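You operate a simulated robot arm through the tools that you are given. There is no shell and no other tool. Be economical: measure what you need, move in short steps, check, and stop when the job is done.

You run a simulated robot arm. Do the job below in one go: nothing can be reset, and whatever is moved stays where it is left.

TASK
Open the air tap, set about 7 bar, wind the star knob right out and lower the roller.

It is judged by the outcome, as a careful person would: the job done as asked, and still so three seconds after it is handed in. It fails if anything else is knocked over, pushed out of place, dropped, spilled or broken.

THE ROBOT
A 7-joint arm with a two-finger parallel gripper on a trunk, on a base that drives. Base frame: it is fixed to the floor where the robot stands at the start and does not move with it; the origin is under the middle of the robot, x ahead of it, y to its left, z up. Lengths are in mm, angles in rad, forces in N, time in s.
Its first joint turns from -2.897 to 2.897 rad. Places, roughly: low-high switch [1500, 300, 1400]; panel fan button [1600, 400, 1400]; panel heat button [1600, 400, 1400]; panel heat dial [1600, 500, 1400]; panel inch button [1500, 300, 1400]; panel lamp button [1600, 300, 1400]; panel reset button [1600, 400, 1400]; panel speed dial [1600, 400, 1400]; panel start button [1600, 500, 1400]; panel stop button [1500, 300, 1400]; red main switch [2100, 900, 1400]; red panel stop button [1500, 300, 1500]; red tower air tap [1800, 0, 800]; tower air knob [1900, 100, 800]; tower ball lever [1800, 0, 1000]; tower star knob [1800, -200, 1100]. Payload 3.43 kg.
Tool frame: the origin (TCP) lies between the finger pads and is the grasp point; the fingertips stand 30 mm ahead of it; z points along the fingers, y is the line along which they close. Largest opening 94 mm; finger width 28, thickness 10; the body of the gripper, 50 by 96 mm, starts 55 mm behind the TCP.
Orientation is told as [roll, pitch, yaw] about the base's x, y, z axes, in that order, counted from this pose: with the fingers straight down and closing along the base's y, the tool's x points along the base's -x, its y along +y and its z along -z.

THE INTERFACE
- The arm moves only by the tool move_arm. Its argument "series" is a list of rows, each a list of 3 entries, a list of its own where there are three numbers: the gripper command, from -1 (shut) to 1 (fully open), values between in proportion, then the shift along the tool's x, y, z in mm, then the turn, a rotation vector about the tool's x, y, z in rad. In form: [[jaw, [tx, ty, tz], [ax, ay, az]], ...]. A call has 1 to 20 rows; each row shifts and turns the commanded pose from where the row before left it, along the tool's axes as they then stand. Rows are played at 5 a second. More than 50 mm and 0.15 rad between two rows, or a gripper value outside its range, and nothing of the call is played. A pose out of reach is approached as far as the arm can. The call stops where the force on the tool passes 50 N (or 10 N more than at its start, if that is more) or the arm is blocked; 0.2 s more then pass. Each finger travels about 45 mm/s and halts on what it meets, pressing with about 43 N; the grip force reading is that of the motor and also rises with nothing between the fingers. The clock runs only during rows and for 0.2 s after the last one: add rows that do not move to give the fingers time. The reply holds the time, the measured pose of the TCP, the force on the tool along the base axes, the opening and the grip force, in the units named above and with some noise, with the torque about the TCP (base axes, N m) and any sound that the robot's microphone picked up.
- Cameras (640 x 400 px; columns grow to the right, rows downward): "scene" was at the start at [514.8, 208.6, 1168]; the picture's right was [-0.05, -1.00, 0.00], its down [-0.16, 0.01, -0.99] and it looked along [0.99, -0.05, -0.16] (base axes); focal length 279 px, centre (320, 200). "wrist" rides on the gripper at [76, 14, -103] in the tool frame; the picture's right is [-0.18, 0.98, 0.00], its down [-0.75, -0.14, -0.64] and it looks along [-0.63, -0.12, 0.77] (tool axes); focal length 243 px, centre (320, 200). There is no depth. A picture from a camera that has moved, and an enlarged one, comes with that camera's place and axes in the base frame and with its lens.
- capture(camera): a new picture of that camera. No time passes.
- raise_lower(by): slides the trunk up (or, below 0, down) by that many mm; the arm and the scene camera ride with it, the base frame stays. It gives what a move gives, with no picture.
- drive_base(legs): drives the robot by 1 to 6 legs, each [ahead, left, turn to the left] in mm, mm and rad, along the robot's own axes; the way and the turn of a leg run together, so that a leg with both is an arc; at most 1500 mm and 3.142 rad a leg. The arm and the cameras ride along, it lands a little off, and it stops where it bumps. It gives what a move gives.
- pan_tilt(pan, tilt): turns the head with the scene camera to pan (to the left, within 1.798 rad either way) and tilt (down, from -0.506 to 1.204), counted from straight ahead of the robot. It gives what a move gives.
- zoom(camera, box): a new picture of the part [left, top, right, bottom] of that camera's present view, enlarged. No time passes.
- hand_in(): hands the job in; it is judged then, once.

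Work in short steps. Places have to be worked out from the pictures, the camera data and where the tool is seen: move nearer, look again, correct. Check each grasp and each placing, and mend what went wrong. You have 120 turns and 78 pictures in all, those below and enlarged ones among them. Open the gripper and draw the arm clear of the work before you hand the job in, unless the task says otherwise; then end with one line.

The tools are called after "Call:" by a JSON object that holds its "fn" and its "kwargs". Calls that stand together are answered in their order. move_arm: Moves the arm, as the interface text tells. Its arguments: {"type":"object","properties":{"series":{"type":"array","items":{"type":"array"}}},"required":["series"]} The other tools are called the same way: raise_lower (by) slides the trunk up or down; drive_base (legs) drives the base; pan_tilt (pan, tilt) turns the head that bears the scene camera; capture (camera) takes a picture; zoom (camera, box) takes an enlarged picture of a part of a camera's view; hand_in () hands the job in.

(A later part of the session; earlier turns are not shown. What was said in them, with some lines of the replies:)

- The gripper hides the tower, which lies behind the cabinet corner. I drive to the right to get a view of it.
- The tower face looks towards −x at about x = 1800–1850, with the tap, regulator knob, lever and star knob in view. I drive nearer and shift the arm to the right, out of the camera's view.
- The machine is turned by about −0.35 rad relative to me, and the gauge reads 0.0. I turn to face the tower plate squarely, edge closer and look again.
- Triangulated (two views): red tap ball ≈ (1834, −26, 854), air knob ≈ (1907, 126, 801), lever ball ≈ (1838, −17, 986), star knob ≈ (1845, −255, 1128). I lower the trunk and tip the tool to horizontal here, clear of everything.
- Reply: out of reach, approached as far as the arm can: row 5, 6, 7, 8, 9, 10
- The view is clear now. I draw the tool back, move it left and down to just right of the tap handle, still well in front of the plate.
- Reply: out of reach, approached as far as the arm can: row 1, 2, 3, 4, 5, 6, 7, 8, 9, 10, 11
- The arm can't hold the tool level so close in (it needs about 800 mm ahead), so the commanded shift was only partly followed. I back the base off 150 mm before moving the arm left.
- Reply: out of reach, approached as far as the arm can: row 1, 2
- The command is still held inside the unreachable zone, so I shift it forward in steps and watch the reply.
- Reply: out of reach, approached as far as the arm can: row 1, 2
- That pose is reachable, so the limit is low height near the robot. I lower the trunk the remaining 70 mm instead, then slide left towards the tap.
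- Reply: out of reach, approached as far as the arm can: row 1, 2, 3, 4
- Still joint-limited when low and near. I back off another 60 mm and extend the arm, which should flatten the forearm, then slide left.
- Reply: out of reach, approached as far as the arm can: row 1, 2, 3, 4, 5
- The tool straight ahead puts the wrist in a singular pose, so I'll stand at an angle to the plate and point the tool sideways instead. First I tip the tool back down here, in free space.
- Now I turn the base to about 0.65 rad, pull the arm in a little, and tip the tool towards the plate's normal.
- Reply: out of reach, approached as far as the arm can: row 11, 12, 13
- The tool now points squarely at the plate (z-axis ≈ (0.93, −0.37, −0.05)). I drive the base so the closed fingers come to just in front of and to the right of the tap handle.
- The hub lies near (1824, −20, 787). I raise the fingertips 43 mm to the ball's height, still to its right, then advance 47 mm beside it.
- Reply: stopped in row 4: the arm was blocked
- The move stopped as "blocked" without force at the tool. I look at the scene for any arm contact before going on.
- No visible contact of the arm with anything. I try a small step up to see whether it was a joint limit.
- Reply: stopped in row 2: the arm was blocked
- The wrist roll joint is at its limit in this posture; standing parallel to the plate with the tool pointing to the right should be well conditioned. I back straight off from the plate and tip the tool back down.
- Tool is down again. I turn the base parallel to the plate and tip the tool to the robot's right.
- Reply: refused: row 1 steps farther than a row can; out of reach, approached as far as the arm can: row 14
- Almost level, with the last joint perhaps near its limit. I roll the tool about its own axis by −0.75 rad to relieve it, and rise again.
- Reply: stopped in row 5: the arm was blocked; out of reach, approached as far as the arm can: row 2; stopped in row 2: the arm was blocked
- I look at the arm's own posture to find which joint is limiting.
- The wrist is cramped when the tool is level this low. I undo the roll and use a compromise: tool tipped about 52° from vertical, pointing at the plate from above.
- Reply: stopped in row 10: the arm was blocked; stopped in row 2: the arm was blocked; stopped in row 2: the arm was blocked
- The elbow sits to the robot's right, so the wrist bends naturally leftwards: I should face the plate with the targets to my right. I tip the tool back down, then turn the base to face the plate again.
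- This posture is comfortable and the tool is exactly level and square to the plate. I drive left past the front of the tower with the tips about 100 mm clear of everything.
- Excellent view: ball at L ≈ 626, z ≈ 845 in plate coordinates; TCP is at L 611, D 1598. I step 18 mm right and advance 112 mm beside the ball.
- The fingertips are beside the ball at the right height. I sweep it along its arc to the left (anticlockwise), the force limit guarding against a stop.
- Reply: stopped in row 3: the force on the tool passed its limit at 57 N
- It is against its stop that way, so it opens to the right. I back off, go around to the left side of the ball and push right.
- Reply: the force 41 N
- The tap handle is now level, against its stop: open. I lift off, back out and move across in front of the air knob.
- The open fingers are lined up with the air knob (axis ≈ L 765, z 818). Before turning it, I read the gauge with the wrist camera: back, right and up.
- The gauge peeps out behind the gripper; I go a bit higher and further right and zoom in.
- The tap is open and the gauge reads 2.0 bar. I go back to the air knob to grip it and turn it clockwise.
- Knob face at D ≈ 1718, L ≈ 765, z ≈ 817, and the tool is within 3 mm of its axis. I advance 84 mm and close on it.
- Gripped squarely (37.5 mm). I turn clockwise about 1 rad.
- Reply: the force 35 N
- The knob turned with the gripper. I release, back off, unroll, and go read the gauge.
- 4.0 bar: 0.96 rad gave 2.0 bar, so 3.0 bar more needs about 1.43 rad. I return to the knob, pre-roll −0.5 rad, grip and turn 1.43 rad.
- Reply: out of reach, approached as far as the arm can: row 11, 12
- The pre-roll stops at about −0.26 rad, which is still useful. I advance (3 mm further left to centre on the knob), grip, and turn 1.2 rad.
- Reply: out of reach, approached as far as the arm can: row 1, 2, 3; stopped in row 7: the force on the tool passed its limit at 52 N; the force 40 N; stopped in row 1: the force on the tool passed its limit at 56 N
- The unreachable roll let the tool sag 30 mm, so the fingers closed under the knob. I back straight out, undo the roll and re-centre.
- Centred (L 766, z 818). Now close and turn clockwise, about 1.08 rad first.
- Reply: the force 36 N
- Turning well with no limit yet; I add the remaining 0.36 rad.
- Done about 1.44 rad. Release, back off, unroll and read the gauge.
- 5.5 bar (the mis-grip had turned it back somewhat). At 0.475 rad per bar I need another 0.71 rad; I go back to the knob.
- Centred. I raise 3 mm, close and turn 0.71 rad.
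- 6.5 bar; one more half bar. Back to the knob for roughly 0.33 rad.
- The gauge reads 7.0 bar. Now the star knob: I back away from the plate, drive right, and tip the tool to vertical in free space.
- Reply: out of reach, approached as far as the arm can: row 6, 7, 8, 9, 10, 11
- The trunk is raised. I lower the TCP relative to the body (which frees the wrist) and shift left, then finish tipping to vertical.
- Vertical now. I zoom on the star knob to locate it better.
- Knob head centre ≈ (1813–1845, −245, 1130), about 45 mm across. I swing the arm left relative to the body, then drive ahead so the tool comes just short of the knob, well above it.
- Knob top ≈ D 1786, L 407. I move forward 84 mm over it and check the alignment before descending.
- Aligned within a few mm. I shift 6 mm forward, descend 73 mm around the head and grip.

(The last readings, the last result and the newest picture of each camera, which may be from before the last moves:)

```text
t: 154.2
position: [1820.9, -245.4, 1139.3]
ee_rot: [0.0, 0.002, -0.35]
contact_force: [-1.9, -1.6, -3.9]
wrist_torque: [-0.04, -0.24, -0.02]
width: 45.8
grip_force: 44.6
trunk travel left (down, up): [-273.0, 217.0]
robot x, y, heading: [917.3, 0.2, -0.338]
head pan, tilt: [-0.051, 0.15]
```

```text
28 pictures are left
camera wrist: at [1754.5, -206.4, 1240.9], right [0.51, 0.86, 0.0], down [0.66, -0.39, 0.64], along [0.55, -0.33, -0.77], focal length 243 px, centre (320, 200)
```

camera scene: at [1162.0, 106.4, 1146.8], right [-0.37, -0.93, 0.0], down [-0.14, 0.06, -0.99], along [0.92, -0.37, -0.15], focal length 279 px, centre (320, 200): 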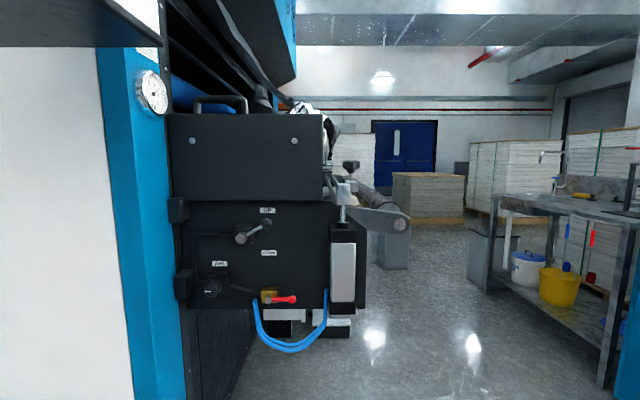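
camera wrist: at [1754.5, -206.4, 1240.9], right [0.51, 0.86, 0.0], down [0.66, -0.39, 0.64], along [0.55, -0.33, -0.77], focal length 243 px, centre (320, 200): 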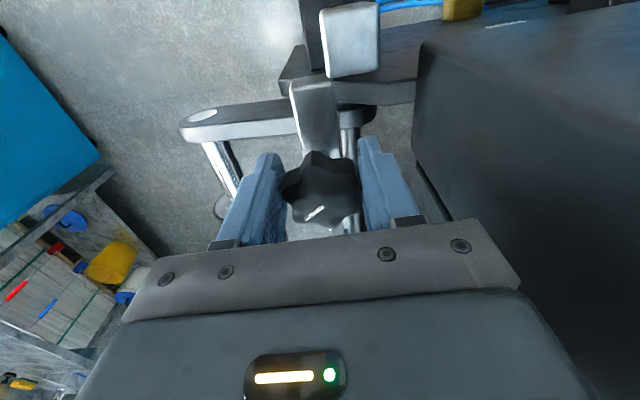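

Centred and gripped at 45.8 mm. I turn anticlockwise (seen from above) 1.2 rad and check.

Call:
{"fn": "move_arm", "kwargs": {"series": [[-1, [0, 0, 0], [0, 0, -0.12]], [-1, [0, 0, 0], [0, 0, -0.12]], [-1, [0, 0, 0], [0, 0, -0.12]], [-1, [0, 0, 0], [0, 0, -0.12]], [-1, [0, 0, 0], [0, 0, -0.12]], [-1, [0, 0, 0], [0, 0, -0.12]], [-1, [0, 0, 0], [0, 0, -0.12]], [-1, [0, 0, 0], [0, 0, -0.12]], [-1, [0, 0, 0], [0, 0, -0.12]], [-1, [0, 0, 0], [0, 0, -0.12]]]}}

Call:
{"fn": "capture", "kwargs": {"camera": "wrist"}}

```text
t: 156.0
position: [1820.7, -251.9, 1138.0]
ee_rot: [-0.011, -0.001, 0.306]
contact_force: [1.5, -7.2, -0.4]
wrist_torque: [-0.04, -0.47, -0.03]
width: 45.7
grip_force: 45.4
out of reach, approached as far as the arm can: row 6, 7, 8
trunk travel left (down, up): [-273.0, 217.0]
robot x, y, heading: [915.6, 2.6, -0.33]
head pan, tilt: [-0.051, 0.15]
stopped in row 8: the force on the tool passed its limit at 81 N (the readings are from after the stop); the commanded pose is now the measured one
```

```text
27 pictures are left
camera wrist: at [1743.8, -260.4, 1240.1], right [-0.12, 0.99, -0.01], down [0.76, 0.1, 0.64], along [0.64, 0.07, -0.76], focal length 243 px, centre (320, 200)
```

wrist: 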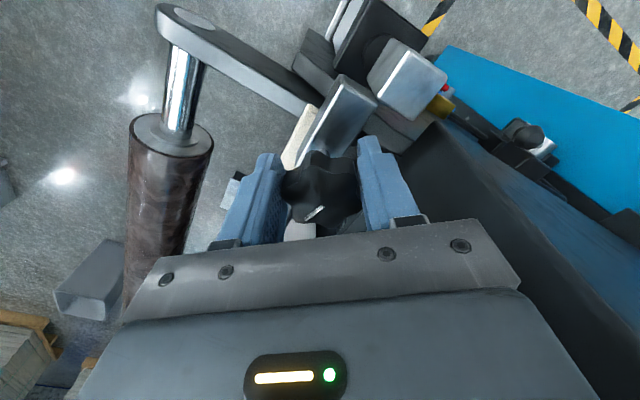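

It turned 0.65 rad before the last joint hit its limit. The stroke must run from about +0.9 to −0.6 rad of neutral, so I open, re-centre, roll back 1.5 rad, re-grip, and turn again.

Call:
{"fn": "move_arm", "kwargs": {"series": [[0.5, [0, 0, 0], [0, 0, 0]], [0.5, [-2, 5.5, 0], [0, 0, 0]], [0.5, [0, 0, 0], [0, 0, 0.14]], [0.5, [0, 0, 0], [0, 0, 0.14]], [0.5, [0, 0, 0], [0, 0, 0.14]], [0.5, [0, 0, 0], [0, 0, 0.14]], [0.5, [0, 0, 0], [0, 0, 0.14]], [0.5, [0, 0, 0], [0, 0, 0.14]], [0.5, [0, 0, 0], [0, 0, 0.14]], [0.5, [0, 0, 0], [0, 0, 0.14]], [0.5, [0, 0, 0], [0, 0, 0.14]], [0.5, [0, 0, 0], [0, 0, 0.14]], [0.5, [0, 0, 0], [0, 0, 0.14]]]}}

Call:
{"fn": "capture", "kwargs": {"camera": "wrist"}}

```text
t: 158.7
position: [1817.1, -244.9, 1139.3]
ee_rot: [-0.011, -0.007, -1.135]
contact_force: [-25.7, -5.5, 6.3]
wrist_torque: [1.06, -2.48, 2.26]
width: 70.5
grip_force: 0.0
trunk travel left (down, up): [-273.0, 217.0]
robot x, y, heading: [915.9, 3.9, -0.328]
head pan, tilt: [-0.051, 0.15]
stopped in row 13: the force on the tool passed its limit at 68 N (the readings are from after the stop); the commanded pose is now the measured one
```

```text
26 pictures are left
camera wrist: at [1797.4, -169.1, 1240.5], right [0.97, 0.25, -0.01], down [0.19, -0.74, 0.65], along [0.15, -0.63, -0.76], focal length 243 px, centre (320, 200)
```

wrist: 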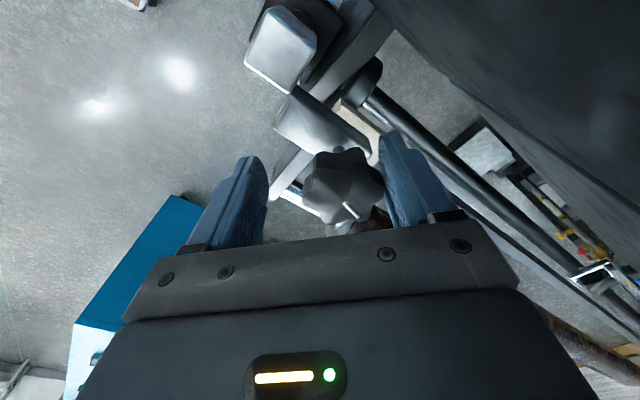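

The wrist camera touched the hood's corner at this roll, so I'll keep the stroke between yaw −0.75 and +0.2. Re-working the views puts the knob axis at ≈ (1829, −249); I roll back a little and re-centre there.

Call:
{"fn": "move_arm", "kwargs": {"series": [[0.5, [0, 0, 0], [0, 0, -0.13]], [0.5, [0, 0, 0], [0, 0, -0.13]], [0.5, [0, 0, 0], [0, 0, -0.125]], [0.5, [-11, 5, 0], [0, 0, 0]], [0.5, [0, 0, 0], [0, 0, 0]]]}}

Call:
{"fn": "capture", "kwargs": {"camera": "wrist"}}

```text
t: 159.9
position: [1830.7, -247.5, 1138.1]
ee_rot: [-0.011, -0.004, -0.755]
contact_force: [0.3, -0.3, 0.1]
wrist_torque: [0.02, -0.02, 0.02]
width: 70.7
grip_force: 0.1
trunk travel left (down, up): [-273.0, 217.0]
robot x, y, heading: [912.9, -1.0, -0.324]
head pan, tilt: [-0.051, 0.15]
```

```text
25 pictures are left
camera wrist: at [1784.3, -184.7, 1239.1], right [0.81, 0.59, -0.01], down [0.46, -0.61, 0.65], along [0.37, -0.53, -0.76], focal length 243 px, centre (320, 200)
```

wrist: 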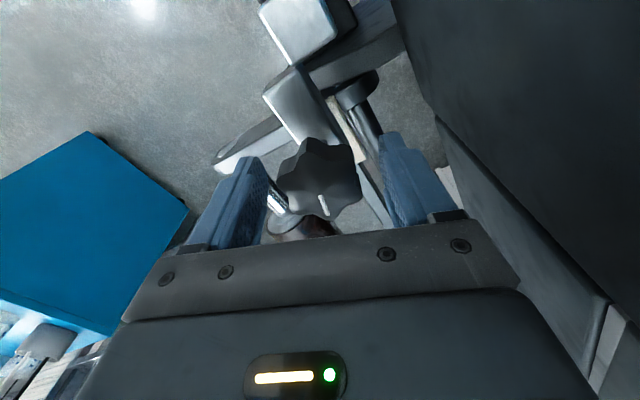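

Well centred now. I run one full cycle: grip, turn 0.96 rad, open, roll back.

Call:
{"fn": "move_arm", "kwargs": {"series": [[-1, [0, 0, 0], [0, 0, 0]], [-1, [0, 0, 0], [0, 0, 0]], [-1, [0, 0, 0], [0, 0, 0]], [-1, [0, 0, 0], [0, 0, -0.137]], [-1, [0, 0, 0], [0, 0, -0.137]], [-1, [0, 0, 0], [0, 0, -0.137]], [-1, [0, 0, 0], [0, 0, -0.137]], [-1, [0, 0, 0], [0, 0, -0.137]], [-1, [0, 0, 0], [0, 0, -0.137]], [-1, [0, 0, 0], [0, 0, -0.137]]]}}

Call:
{"fn": "move_arm", "kwargs": {"series": [[0.5, [0, 0, 0], [0, 0, 0]], [0.5, [0, 0, 0], [0, 0, 0]], [0.5, [0, 0, 0], [0, 0, 0.137]], [0.5, [0, 0, 0], [0, 0, 0.137]], [0.5, [0, 0, 0], [0, 0, 0.137]], [0.5, [0, 0, 0], [0, 0, 0.137]], [0.5, [0, 0, 0], [0, 0, 0.137]], [0.5, [0, 0, 0], [0, 0, 0.137]], [0.5, [0, 0, 0], [0, 0, 0.137]]]}}

Call:
{"fn": "capture", "kwargs": {"camera": "wrist"}}

```text
t: 162.1
position: [1828.9, -248.9, 1137.8]
ee_rot: [-0.009, 0.007, 0.204]
contact_force: [6.4, -8.1, 5.0]
wrist_torque: [0.45, -0.86, -0.01]
width: 41.5
grip_force: 45.0
trunk travel left (down, up): [-273.0, 217.0]
robot x, y, heading: [919.6, 2.7, -0.331]
head pan, tilt: [-0.051, 0.15]
```

```text
t: 164.1
position: [1829.8, -249.1, 1137.5]
ee_rot: [-0.014, -0.004, -0.757]
contact_force: [0.3, 0.0, -0.4]
wrist_torque: [0.0, -0.01, 0.03]
width: 70.3
grip_force: 0.0
trunk travel left (down, up): [-273.0, 217.0]
robot x, y, heading: [918.8, 2.2, -0.33]
head pan, tilt: [-0.051, 0.15]
```

```text
24 pictures are left
camera wrist: at [1784.5, -184.5, 1239.7], right [0.81, 0.59, -0.01], down [0.45, -0.61, 0.65], along [0.37, -0.53, -0.76], focal length 243 px, centre (320, 200)
```

wrist: 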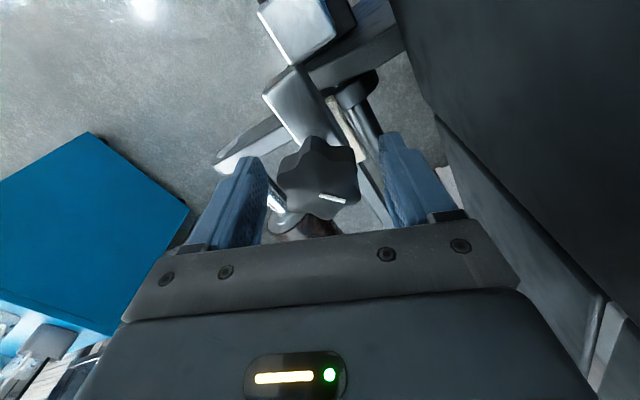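

The knob turned as intended and the recentring holds. I run several more identical cycles.

Call:
{"fn": "move_arm", "kwargs": {"series": [[-1, [0, 0, 0], [0, 0, 0]], [-1, [0, 0, 0], [0, 0, 0]], [-1, [0, 0, 0], [0, 0, 0]], [-1, [0, 0, 0], [0, 0, -0.137]], [-1, [0, 0, 0], [0, 0, -0.137]], [-1, [0, 0, 0], [0, 0, -0.137]], [-1, [0, 0, 0], [0, 0, -0.137]], [-1, [0, 0, 0], [0, 0, -0.137]], [-1, [0, 0, 0], [0, 0, -0.137]], [-1, [0, 0, 0], [0, 0, -0.137]], [0.5, [0, 0, 0], [0, 0, 0]], [0.5, [0, 0, 0], [0, 0, 0]], [0.5, [0, 0, 0], [0, 0, 0.137]], [0.5, [0, 0, 0], [0, 0, 0.137]], [0.5, [0, 0, 0], [0, 0, 0.137]], [0.5, [0, 0, 0], [0, 0, 0.137]], [0.5, [0, 0, 0], [0, 0, 0.137]], [0.5, [0, 0, 0], [0, 0, 0.137]], [0.5, [0, 0, 0], [0, 0, 0.137]]]}}

Call:
{"fn": "move_arm", "kwargs": {"series": [[-1, [0, 0, 0], [0, 0, 0]], [-1, [0, 0, 0], [0, 0, 0]], [-1, [0, 0, 0], [0, 0, 0]], [-1, [0, 0, 0], [0, 0, -0.137]], [-1, [0, 0, 0], [0, 0, -0.137]], [-1, [0, 0, 0], [0, 0, -0.137]], [-1, [0, 0, 0], [0, 0, -0.137]], [-1, [0, 0, 0], [0, 0, -0.137]], [-1, [0, 0, 0], [0, 0, -0.137]], [-1, [0, 0, 0], [0, 0, -0.137]], [0.5, [0, 0, 0], [0, 0, 0]], [0.5, [0, 0, 0], [0, 0, 0]], [0.5, [0, 0, 0], [0, 0, 0.137]], [0.5, [0, 0, 0], [0, 0, 0.137]], [0.5, [0, 0, 0], [0, 0, 0.137]], [0.5, [0, 0, 0], [0, 0, 0.137]], [0.5, [0, 0, 0], [0, 0, 0.137]], [0.5, [0, 0, 0], [0, 0, 0.137]], [0.5, [0, 0, 0], [0, 0, 0.137]]]}}

Call:
{"fn": "move_arm", "kwargs": {"series": [[-1, [0, 0, 0], [0, 0, 0]], [-1, [0, 0, 0], [0, 0, 0]], [-1, [0, 0, 0], [0, 0, 0]], [-1, [0, 0, 0], [0, 0, -0.137]], [-1, [0, 0, 0], [0, 0, -0.137]], [-1, [0, 0, 0], [0, 0, -0.137]], [-1, [0, 0, 0], [0, 0, -0.137]], [-1, [0, 0, 0], [0, 0, -0.137]], [-1, [0, 0, 0], [0, 0, -0.137]], [-1, [0, 0, 0], [0, 0, -0.137]], [0.5, [0, 0, 0], [0, 0, 0]], [0.5, [0, 0, 0], [0, 0, 0]], [0.5, [0, 0, 0], [0, 0, 0.137]], [0.5, [0, 0, 0], [0, 0, 0.137]], [0.5, [0, 0, 0], [0, 0, 0.137]], [0.5, [0, 0, 0], [0, 0, 0.137]], [0.5, [0, 0, 0], [0, 0, 0.137]], [0.5, [0, 0, 0], [0, 0, 0.137]], [0.5, [0, 0, 0], [0, 0, 0.137]]]}}

Call:
{"fn": "capture", "kwargs": {"camera": "wrist"}}

Call:
{"fn": "zoom", "kwargs": {"camera": "scene", "box": [310, 130, 420, 199]}}

```text
t: 168.1
position: [1829.0, -248.4, 1136.8]
ee_rot: [-0.012, -0.004, -0.757]
contact_force: [-1.0, -0.3, -0.2]
wrist_torque: [-0.02, -0.02, -0.04]
width: 70.4
grip_force: 0.0
trunk travel left (down, up): [-273.0, 217.0]
robot x, y, heading: [916.1, 1.8, -0.334]
head pan, tilt: [-0.051, 0.15]
```

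```text
t: 172.1
position: [1830.4, -247.7, 1137.7]
ee_rot: [-0.012, -0.003, -0.758]
contact_force: [-0.1, 0.3, 0.3]
wrist_torque: [0.01, -0.01, 0.01]
width: 70.4
grip_force: 0.0
trunk travel left (down, up): [-273.0, 217.0]
robot x, y, heading: [919.4, -2.4, -0.328]
head pan, tilt: [-0.051, 0.15]
```

```text
t: 176.1
position: [1830.1, -248.2, 1137.8]
ee_rot: [-0.012, -0.002, -0.758]
contact_force: [0.3, -0.6, -0.1]
wrist_torque: [0.01, -0.01, 0.0]
width: 70.6
grip_force: 0.0
trunk travel left (down, up): [-273.0, 217.0]
robot x, y, heading: [919.0, 1.6, -0.33]
head pan, tilt: [-0.051, 0.15]
```

```text
23 pictures are left
camera wrist: at [1784.5, -185.0, 1239.4], right [0.81, 0.59, -0.01], down [0.45, -0.61, 0.65], along [0.37, -0.53, -0.76], focal length 243 px, centre (320, 200)
```

wrist: 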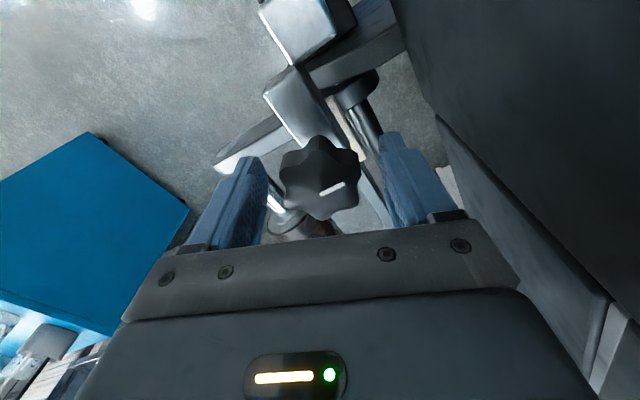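

```text
5.80 times, centred on (365, 164) of scene
camera zoom: at [1472.4, 30.8, 1216.8], right [-0.37, -0.93, 0.0], down [-0.14, 0.06, -0.99], along [0.92, -0.37, -0.15], focal length 1620 px, centre (59, 406)
```

zoom: 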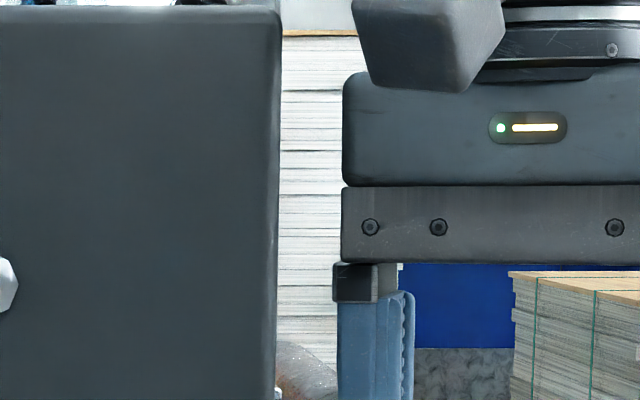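

The index mark shows only about 40° net over the last three cycles, so it may be slipping or at a stop. I do one grip-and-turn and look before releasing.

Call:
{"fn": "move_arm", "kwargs": {"series": [[-1, [0, 0, 0], [0, 0, 0]], [-1, [0, 0, 0], [0, 0, 0]], [-1, [0, 0, 0], [0, 0, 0]], [-1, [0, 0, 0], [0, 0, 0]]]}}

Call:
{"fn": "capture", "kwargs": {"camera": "wrist"}}

Call:
{"fn": "move_arm", "kwargs": {"series": [[-1, [0, 0, 0], [0, 0, -0.137]], [-1, [0, 0, 0], [0, 0, -0.137]], [-1, [0, 0, 0], [0, 0, -0.137]], [-1, [0, 0, 0], [0, 0, -0.137]], [-1, [0, 0, 0], [0, 0, -0.137]], [-1, [0, 0, 0], [0, 0, -0.137]], [-1, [0, 0, 0], [0, 0, -0.137]]]}}

Call:
{"fn": "capture", "kwargs": {"camera": "wrist"}}

```text
t: 177.1
position: [1830.1, -249.5, 1136.9]
ee_rot: [-0.012, -0.004, -0.756]
contact_force: [1.8, 1.3, 0.1]
wrist_torque: [0.19, -0.39, -0.07]
width: 41.6
grip_force: 44.2
trunk travel left (down, up): [-273.0, 217.0]
robot x, y, heading: [918.8, 4.6, -0.331]
head pan, tilt: [-0.051, 0.15]
```

```text
21 pictures are left
camera wrist: at [1784.5, -184.9, 1239.3], right [0.81, 0.59, -0.01], down [0.46, -0.61, 0.65], along [0.37, -0.53, -0.76], focal length 243 px, centre (320, 200)
```

wrist: 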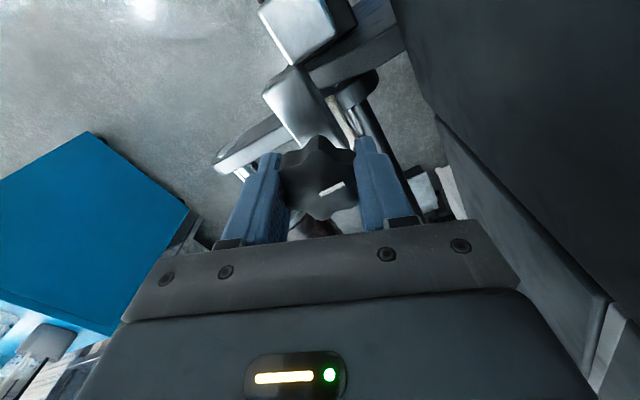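

```text
t: 178.7
position: [1830.8, -248.1, 1137.3]
ee_rot: [-0.012, 0.008, 0.204]
contact_force: [6.6, -3.1, -1.5]
wrist_torque: [0.29, -0.02, -0.87]
width: 41.7
grip_force: 44.4
trunk travel left (down, up): [-273.0, 217.0]
robot x, y, heading: [918.2, 3.8, -0.337]
head pan, tilt: [-0.051, 0.15]
```

```text
20 pictures are left
camera wrist: at [1752.5, -249.7, 1239.9], right [-0.02, 1.0, -0.01], down [0.77, 0.02, 0.64], along [0.64, 0.0, -0.77], focal length 243 px, centre (320, 200)
```

wrist: 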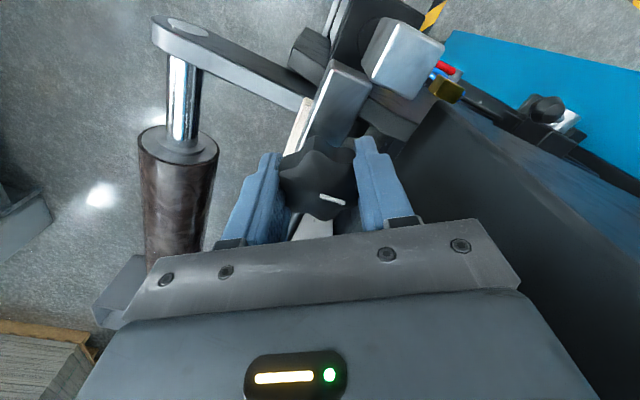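

The knob slipped in the fingers against a rising torque, as at an end stop. I open, roll back and lift clear, to see the knob's height and mark.

Call:
{"fn": "move_arm", "kwargs": {"series": [[0.5, [0, 0, 0], [0, 0, 0]], [0.5, [0, 0, 0], [0, 0, 0]], [0.5, [0, 0, -35], [0, 0, 0]], [0.5, [0, 0, -40], [0, 0, 0]], [0.5, [0, 0, 0], [0, 0, 0.137]], [0.5, [0, 0, 0], [0, 0, 0.137]], [0.5, [0, 0, 0], [0, 0, 0.137]], [0.5, [0, 0, 0], [0, 0, 0.137]], [0.5, [30, -30, 0], [0, 0, 0]], [0.5, [30, -30, 0], [0, 0, 0]], [0.5, [30, -30, 0], [0, 0, 0]]]}}

Call:
{"fn": "pan_tilt", "kwargs": {"pan": -0.4, "tilt": 0.15}}

Call:
{"fn": "capture", "kwargs": {"camera": "scene"}}

```text
t: 181.1
position: [1716.1, -302.2, 1215.5]
ee_rot: [-0.014, 0.002, -0.344]
contact_force: [0.6, 0.2, -0.4]
wrist_torque: [-0.02, 0.01, 0.01]
width: 70.6
grip_force: 0.0
trunk travel left (down, up): [-273.0, 217.0]
robot x, y, heading: [916.7, 0.9, -0.327]
head pan, tilt: [-0.051, 0.15]
```

```text
t: 181.9
position: [1716.8, -302.7, 1215.4]
ee_rot: [-0.011, 0.002, -0.345]
contact_force: [0.7, -0.4, 0.1]
wrist_torque: [0.01, -0.03, -0.02]
width: 70.5
grip_force: 0.1
trunk travel left (down, up): [-273.0, 217.0]
robot x, y, heading: [918.9, 2.2, -0.334]
head pan, tilt: [-0.4, 0.15]
```

```text
19 pictures are left
camera scene: at [1455.4, 3.5, 1216.8], right [-0.67, -0.74, 0.0], down [-0.11, 0.1, -0.99], along [0.74, -0.66, -0.15], focal length 279 px, centre (320, 200)
```

scene: 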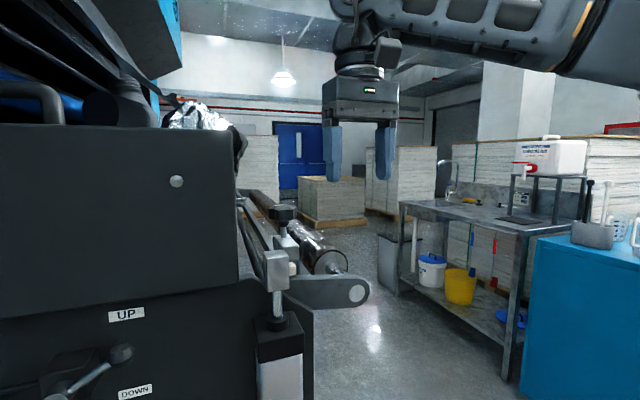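

Call:
{"fn": "zoom", "kwargs": {"camera": "scene", "box": [235, 190, 335, 252]}}

Call:
{"fn": "capture", "kwargs": {"camera": "wrist"}}

```text
6.40 times, centred on (285, 221) of scene
camera zoom: at [1455.4, 3.5, 1216.8], right [-0.67, -0.74, 0.0], down [-0.11, 0.1, -0.99], along [0.74, -0.66, -0.15], focal length 1788 px, centre (544, 66)
```

zoom: 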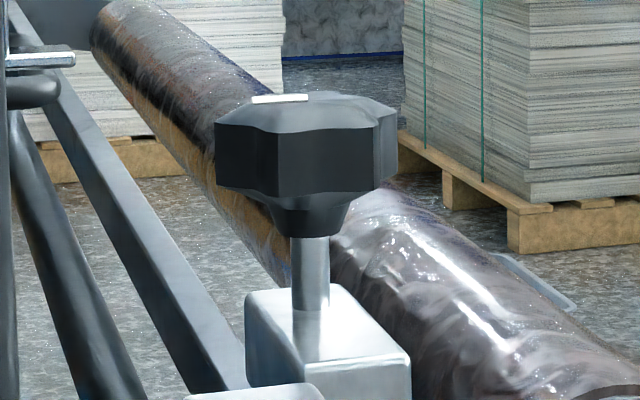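

```text
17 pictures are left
camera wrist: at [1650.2, -263.2, 1317.5], right [0.51, 0.86, -0.01], down [0.67, -0.38, 0.64], along [0.55, -0.33, -0.77], focal length 243 px, centre (320, 200)
```

wrist: 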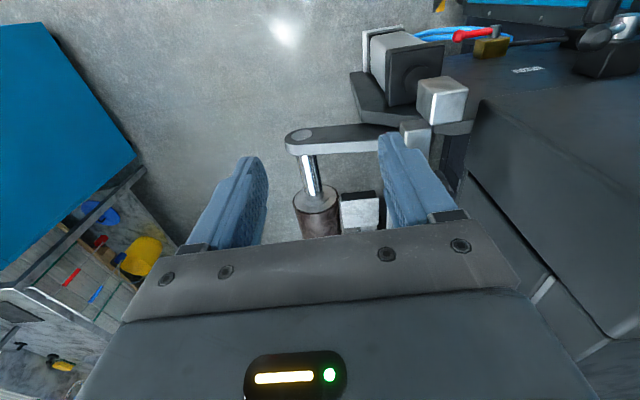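

The shaft length shows little change, so I must make sure it is a true end stop. I return over the knob, grip at the start of the stroke and turn in small steps while reading the torque.

Call:
{"fn": "move_arm", "kwargs": {"series": [[0.5, [-29.3, 29.7, 0], [0, 0, 0]], [0.5, [-29.3, 29.7, 0], [0, 0, 0]], [0.5, [-29.3, 29.7, 0], [0, 0, 0]], [0.5, [0, 0, 0], [0, 0, 0.137]], [0.5, [0, 0, 0], [0, 0, 0.137]], [0.5, [0, 0, 0], [0, 0, 0.137]], [0.5, [0, 0, 40], [0, 0, 0]], [0.5, [0, 0, 36], [0, 0, 0]]]}}

Call:
{"fn": "capture", "kwargs": {"camera": "wrist"}}

```text
t: 183.7
position: [1826.0, -249.6, 1137.9]
ee_rot: [-0.011, -0.004, -0.756]
contact_force: [-0.2, 0.1, -0.3]
wrist_torque: [-0.02, 0.0, -0.01]
width: 70.6
grip_force: 0.0
trunk travel left (down, up): [-273.0, 217.0]
robot x, y, heading: [920.9, -2.4, -0.332]
head pan, tilt: [-0.4, 0.15]
```

```text
16 pictures are left
camera wrist: at [1781.5, -186.1, 1239.0], right [0.81, 0.59, -0.01], down [0.46, -0.61, 0.65], along [0.37, -0.53, -0.76], focal length 243 px, centre (320, 200)
```

wrist: 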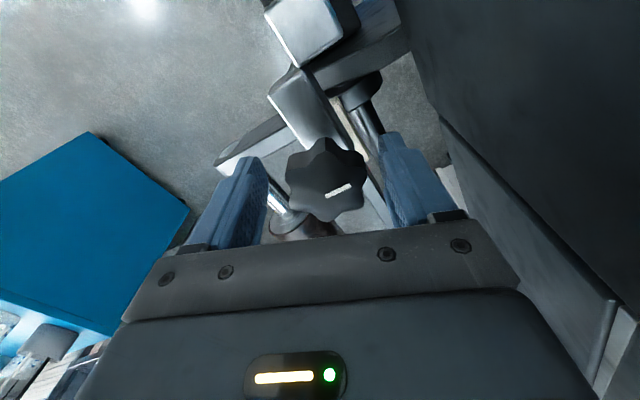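

The mark is unchanged: the knob has been turned about 150° anticlockwise and sits at its outer stop. I lift clear, straighten the roll, close the fingers and draw back.

Call:
{"fn": "move_arm", "kwargs": {"series": [[0.5, [0, 0, -40], [0, 0, 0]], [0.5, [0, 0, -40], [0, 0, 0]], [0.5, [0, 0, 0], [0, 0, -0.137]], [0.5, [0, 0, 0], [0, 0, -0.137]], [0.5, [0, 0, 0], [0, 0, -0.137]], [-1, [45, 0, 0], [0, 0, 0]], [-1, [45, 0, 0], [0, 0, 0]], [-1, [45, 0, 0], [0, 0, 0]]]}}

Call:
{"fn": "raise_lower", "kwargs": {"by": -120}}

Call:
{"fn": "drive_base", "kwargs": {"legs": [[0, 215, 0]]}}

Call:
{"fn": "capture", "kwargs": {"camera": "wrist"}}

```text
t: 185.5
position: [1699.1, -201.8, 1217.0]
ee_rot: [-0.013, 0.001, -0.345]
contact_force: [0.1, -0.2, 0.0]
wrist_torque: [-0.01, 0.01, 0.0]
width: 0.0
grip_force: 0.3
trunk travel left (down, up): [-273.0, 217.0]
robot x, y, heading: [916.3, 1.0, -0.33]
head pan, tilt: [-0.4, 0.15]
```

```text
t: 187.0
position: [1698.6, -201.2, 1098.7]
ee_rot: [-0.012, 0.002, -0.343]
contact_force: [-0.7, -0.7, 0.1]
wrist_torque: [0.04, -0.01, 0.01]
width: 0.1
grip_force: 32.7
trunk travel left (down, up): [-153.0, 337.0]
robot x, y, heading: [917.8, 1.0, -0.339]
head pan, tilt: [-0.4, 0.15]
```

```text
t: 188.7
position: [1769.8, 4.6, 1097.6]
ee_rot: [-0.011, 0.0, -0.343]
contact_force: [0.6, -0.1, -0.4]
wrist_torque: [0.02, 0.01, 0.0]
width: 0.2
grip_force: 33.3
trunk travel left (down, up): [-153.0, 337.0]
robot x, y, heading: [990.3, 204.4, -0.328]
head pan, tilt: [-0.4, 0.15]
```

```text
15 pictures are left
camera wrist: at [1702.6, 45.3, 1199.9], right [0.5, 0.86, -0.01], down [0.67, -0.38, 0.64], along [0.55, -0.33, -0.77], focal length 243 px, centre (320, 200)
```

wrist: 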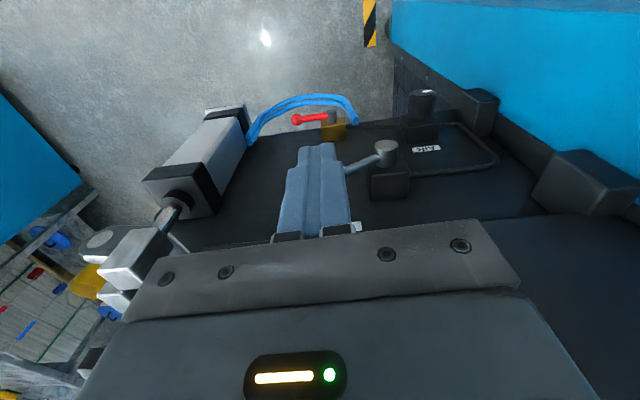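

The lever pivot shows at D 1722, L 687, as before, so the ball should be near D 1722, L 627, z 986, behind the fingers. I tilt the tool forward 0.45 rad to keep the hand away from the hood, and come over the ball.

Call:
{"fn": "move_arm", "kwargs": {"series": [[-1, [0, 0, 0], [0, -0.15, 0]], [-1, [0, 0, 0], [0, -0.15, 0]], [-1, [0, 0, 0], [0, -0.15, 0]], [-1, [-24, -1, 11], [0, 0, 0]], [-1, [-23, -1, 11], [0, 0, 0]], [-1, [11, 0, 23], [0, 0, 0]], [-1, [11, 0, 22], [0, 0, 0]]]}}

Call:
{"fn": "capture", "kwargs": {"camera": "wrist"}}

Call:
{"fn": "capture", "kwargs": {"camera": "scene"}}

```text
t: 190.3
position: [1818.0, -15.1, 1048.2]
ee_rot: [-0.014, -0.449, -0.335]
contact_force: [0.2, -0.3, 0.1]
wrist_torque: [-0.01, 0.04, -0.01]
width: 0.2
grip_force: 32.4
trunk travel left (down, up): [-153.0, 337.0]
robot x, y, heading: [984.6, 207.2, -0.327]
head pan, tilt: [-0.4, 0.15]
```

```text
14 pictures are left
camera wrist: at [1716.4, 37.2, 1106.9], right [0.49, 0.87, 0.07], down [0.33, -0.26, 0.91], along [0.81, -0.42, -0.42], focal length 243 px, centre (320, 200)
```

wrist: 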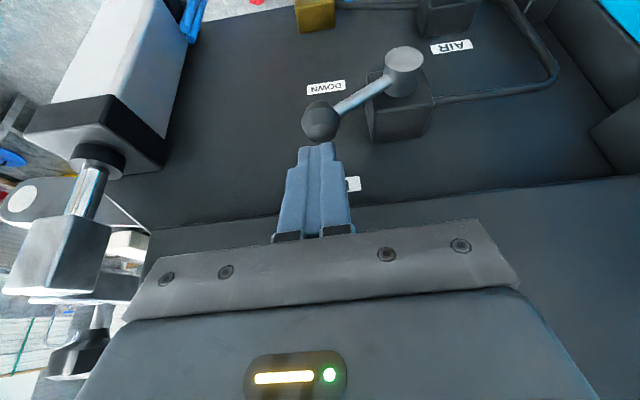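

```text
13 pictures are left
camera scene: at [1525.4, 209.8, 1096.9], right [-0.67, -0.75, 0.0], down [-0.11, 0.1, -0.99], along [0.74, -0.66, -0.15], focal length 279 px, centre (320, 200)
```

scene: 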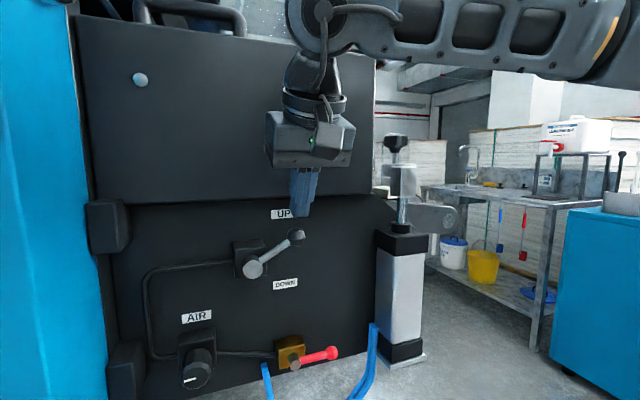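

The ball is exactly under the fingertips. I push straight down in small steps with the force limit as guard.

Call:
{"fn": "move_arm", "kwargs": {"series": [[-1, [7, 0, 14.5], [0, 0, 0]], [-1, [7, 0, 14.5], [0, 0, 0]], [-1, [7, 0, 14.5], [0, 0, 0]], [-1, [7, 0, 14.5], [0, 0, 0]], [-1, [7, 0, 14.5], [0, 0, 0]], [-1, [4, 0, 9], [0, 0, 0]]]}}

Call:
{"fn": "capture", "kwargs": {"camera": "scene"}}

```text
t: 191.7
position: [1817.2, -16.1, 958.0]
ee_rot: [-0.013, -0.445, -0.336]
contact_force: [0.3, -0.1, -1.3]
wrist_torque: [0.02, 0.01, -0.03]
width: 0.0
grip_force: 32.9
trunk travel left (down, up): [-153.0, 337.0]
robot x, y, heading: [985.1, 206.9, -0.33]
head pan, tilt: [-0.4, 0.15]
```

```text
12 pictures are left
camera scene: at [1525.6, 209.9, 1096.8], right [-0.67, -0.75, 0.0], down [-0.11, 0.1, -0.99], along [0.74, -0.66, -0.15], focal length 279 px, centre (320, 200)
```

scene: 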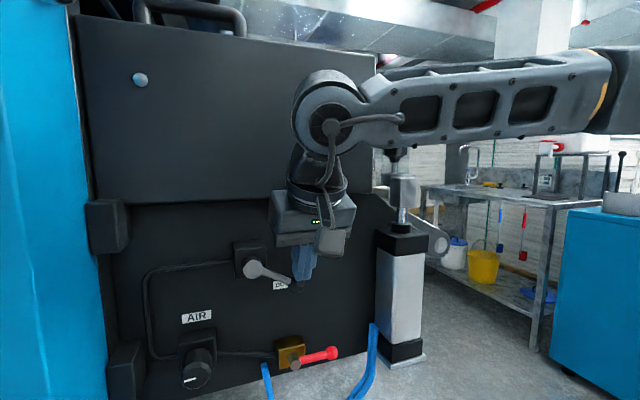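

The lever has swung below level with little force. I push a bit further to make sure it reaches its stop.

Call:
{"fn": "move_arm", "kwargs": {"series": [[-1, [4, 0, 9], [0, 0, 0]], [-1, [4, 0, 9], [0, 0, 0]], [-1, [3, 0, 6], [0, 0, 0]]]}}

Call:
{"fn": "capture", "kwargs": {"camera": "scene"}}

```text
t: 192.2
position: [1816.7, -15.2, 953.6]
ee_rot: [-0.012, -0.459, -0.335]
contact_force: [-22.5, 0.9, 28.9]
wrist_torque: [0.12, 0.18, -0.26]
width: 0.1
grip_force: 33.4
trunk travel left (down, up): [-153.0, 337.0]
robot x, y, heading: [988.7, 207.0, -0.332]
head pan, tilt: [-0.4, 0.15]
stopped in row 2: the force on the tool passed its limit at 59 N (the readings are from after the stop); the commanded pose is now the measured one
```

```text
11 pictures are left
camera scene: at [1524.0, 209.9, 1097.8], right [-0.67, -0.75, 0.0], down [-0.11, 0.1, -0.99], along [0.74, -0.66, -0.15], focal length 279 px, centre (320, 200)
```

scene: 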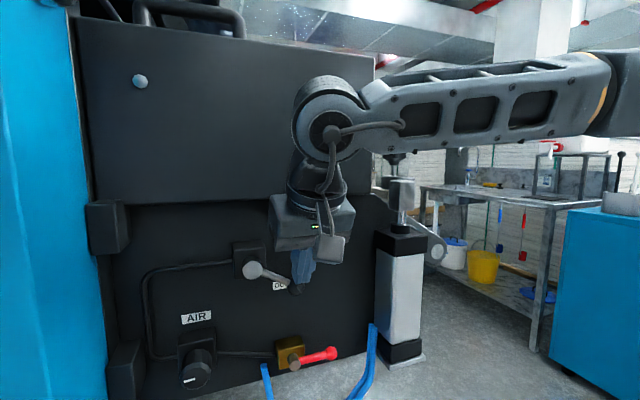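

The lever is at its stop (59 N) and the rod seems to be going down. I lift off, draw back, and drive clear to inspect everything.

Call:
{"fn": "move_arm", "kwargs": {"series": [[-1, [-11, 0, -22], [0, 0, 0]], [-1, [-11, 0, -22], [0, 0, 0]], [-1, [-11, 0, -22], [0, 0, 0]], [-1, [-11, 0, -22], [0, 0, 0]], [0.5, [40, 0, -19], [0, 0, 0]], [0.5, [40, 0, -19], [0, 0, 0]]]}}

Call:
{"fn": "drive_base", "kwargs": {"legs": [[-350, -100, 0]]}}

Call:
{"fn": "pan_tilt", "kwargs": {"pan": -0.1, "tilt": 0.15}}

Call:
{"fn": "capture", "kwargs": {"camera": "scene"}}

```text
t: 193.6
position: [1734.6, 14.5, 1048.9]
ee_rot: [-0.009, -0.457, -0.336]
contact_force: [0.3, -0.3, -0.4]
wrist_torque: [-0.02, -0.03, 0.02]
width: 50.2
grip_force: 0.1
trunk travel left (down, up): [-153.0, 337.0]
robot x, y, heading: [988.1, 207.7, -0.329]
head pan, tilt: [-0.4, 0.15]
```

```text
t: 195.9
position: [1369.7, 40.5, 1049.6]
ee_rot: [-0.013, -0.457, -0.328]
contact_force: [-0.3, 0.1, -0.2]
wrist_torque: [-0.02, -0.01, -0.02]
width: 70.5
grip_force: 0.2
trunk travel left (down, up): [-153.0, 337.0]
robot x, y, heading: [620.1, 223.6, -0.322]
head pan, tilt: [-0.4, 0.15]
```

```text
t: 196.8
position: [1369.4, 40.0, 1049.2]
ee_rot: [-0.01, -0.458, -0.327]
contact_force: [0.3, 0.3, 0.1]
wrist_torque: [0.01, -0.01, -0.04]
width: 70.6
grip_force: 0.0
trunk travel left (down, up): [-153.0, 337.0]
robot x, y, heading: [620.2, 224.5, -0.321]
head pan, tilt: [-0.099, 0.15]
```

```text
10 pictures are left
camera scene: at [1173.5, 256.6, 1096.8], right [-0.41, -0.91, 0.0], down [-0.14, 0.06, -0.99], along [0.9, -0.4, -0.15], focal length 279 px, centre (320, 200)
```

scene: 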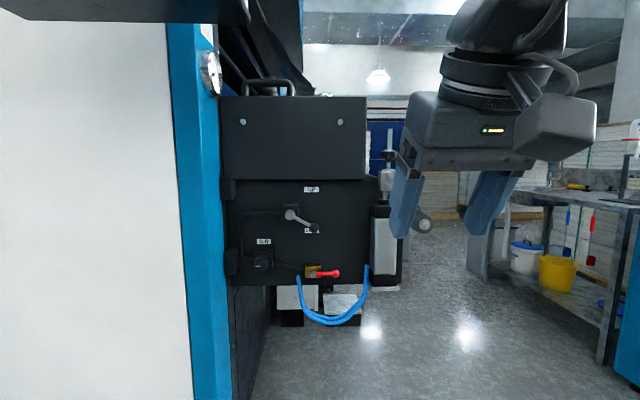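

Call:
{"fn": "drive_base", "kwargs": {"legs": [[0, -450, 0]]}}

Call:
{"fn": "pan_tilt", "kwargs": {"pan": 0.15, "tilt": 0.15}}

Call:
{"fn": "zoom", "kwargs": {"camera": "scene", "box": [80, 60, 400, 260]}}

```text
t: 199.5
position: [1229.9, -385.4, 1049.3]
ee_rot: [-0.011, -0.458, -0.326]
contact_force: [1.8, 0.7, -0.4]
wrist_torque: [0.01, -0.01, -0.01]
width: 70.5
grip_force: 0.1
trunk travel left (down, up): [-153.0, 337.0]
robot x, y, heading: [480.7, -204.1, -0.317]
head pan, tilt: [-0.099, 0.15]
```

```text
t: 200.2
position: [1229.5, -385.0, 1049.8]
ee_rot: [-0.01, -0.458, -0.327]
contact_force: [-0.2, 0.3, 0.3]
wrist_torque: [-0.01, -0.01, 0.01]
width: 70.7
grip_force: 0.0
trunk travel left (down, up): [-153.0, 337.0]
robot x, y, heading: [481.5, -203.4, -0.315]
head pan, tilt: [0.15, 0.15]
```

```text
2.00 times, centred on (240, 160) of scene
camera zoom: at [1039.8, -147.1, 1096.8], right [-0.17, -0.99, 0.0], down [-0.15, 0.03, -0.99], along [0.97, -0.17, -0.15], focal length 559 px, centre (480, 280)
```

zoom: 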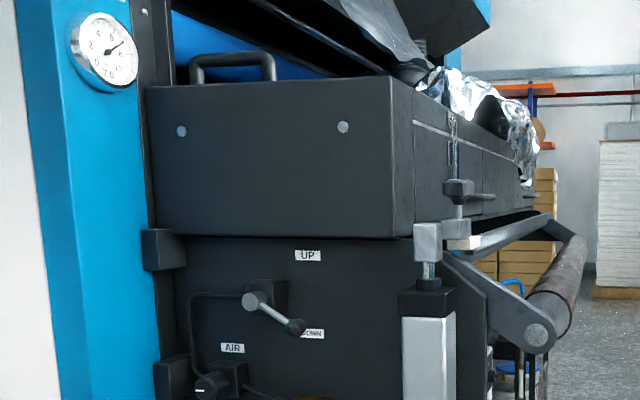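

Call:
{"fn": "zoom", "kwargs": {"camera": "scene", "box": [275, 140, 395, 215]}}

Call:
{"fn": "zoom", "kwargs": {"camera": "scene", "box": [105, 55, 169, 115]}}

```text
5.33 times, centred on (335, 178) of scene
camera zoom: at [1039.8, -147.1, 1096.8], right [-0.17, -0.99, 0.0], down [-0.15, 0.03, -0.99], along [0.97, -0.17, -0.15], focal length 1490 px, centre (240, 320)
```

zoom: 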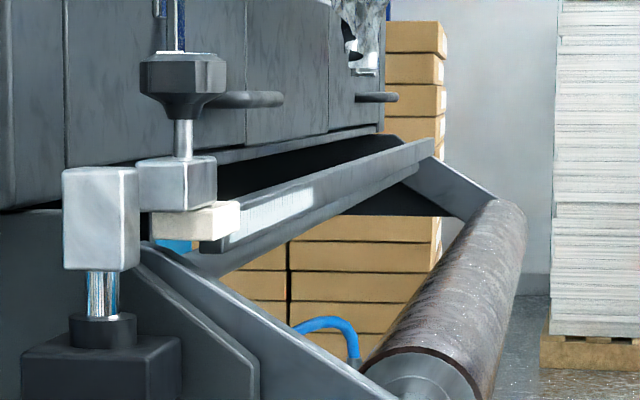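

```text
6.67 times, centred on (137, 85) of scene
camera zoom: at [1039.8, -147.1, 1096.8], right [-0.17, -0.99, 0.0], down [-0.15, 0.03, -0.99], along [0.97, -0.17, -0.15], focal length 1863 px, centre (1540, 967)
```

zoom: 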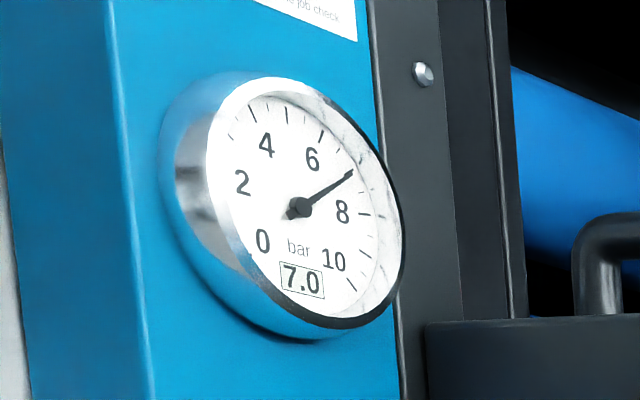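

The gauge holds 7.0 bar, the tap is open, and the lever is at DOWN. The rod has dropped about 17 mm, so the roller is down, and the star knob is at its outer stop. The arm is clear and I open the gripper fully.

Call:
{"fn": "move_arm", "kwargs": {"series": [[1, [0, 0, 0], [0, 0, 0]], [1, [0, 0, 0], [0, 0, 0]], [1, [0, 0, 0], [0, 0, 0]]]}}

Call:
{"fn": "hand_in", "kwargs": {}}

```text
t: 201.0
position: [1228.7, -386.6, 1050.1]
ee_rot: [-0.01, -0.457, -0.328]
contact_force: [0.3, -0.3, -0.2]
wrist_torque: [-0.02, 0.02, 0.0]
width: 93.9
grip_force: 0.1
trunk travel left (down, up): [-153.0, 337.0]
robot x, y, heading: [481.1, -202.1, -0.321]
head pan, tilt: [0.15, 0.15]
```

```text
The job is handed in.
```

I handed the job in with the air tap open, the gauge at 7.0 bar, the star knob turned anticlockwise to its stop and the roller lowered; I took anticlockwise as "out" and saw no clear rise in the knob to confirm it.
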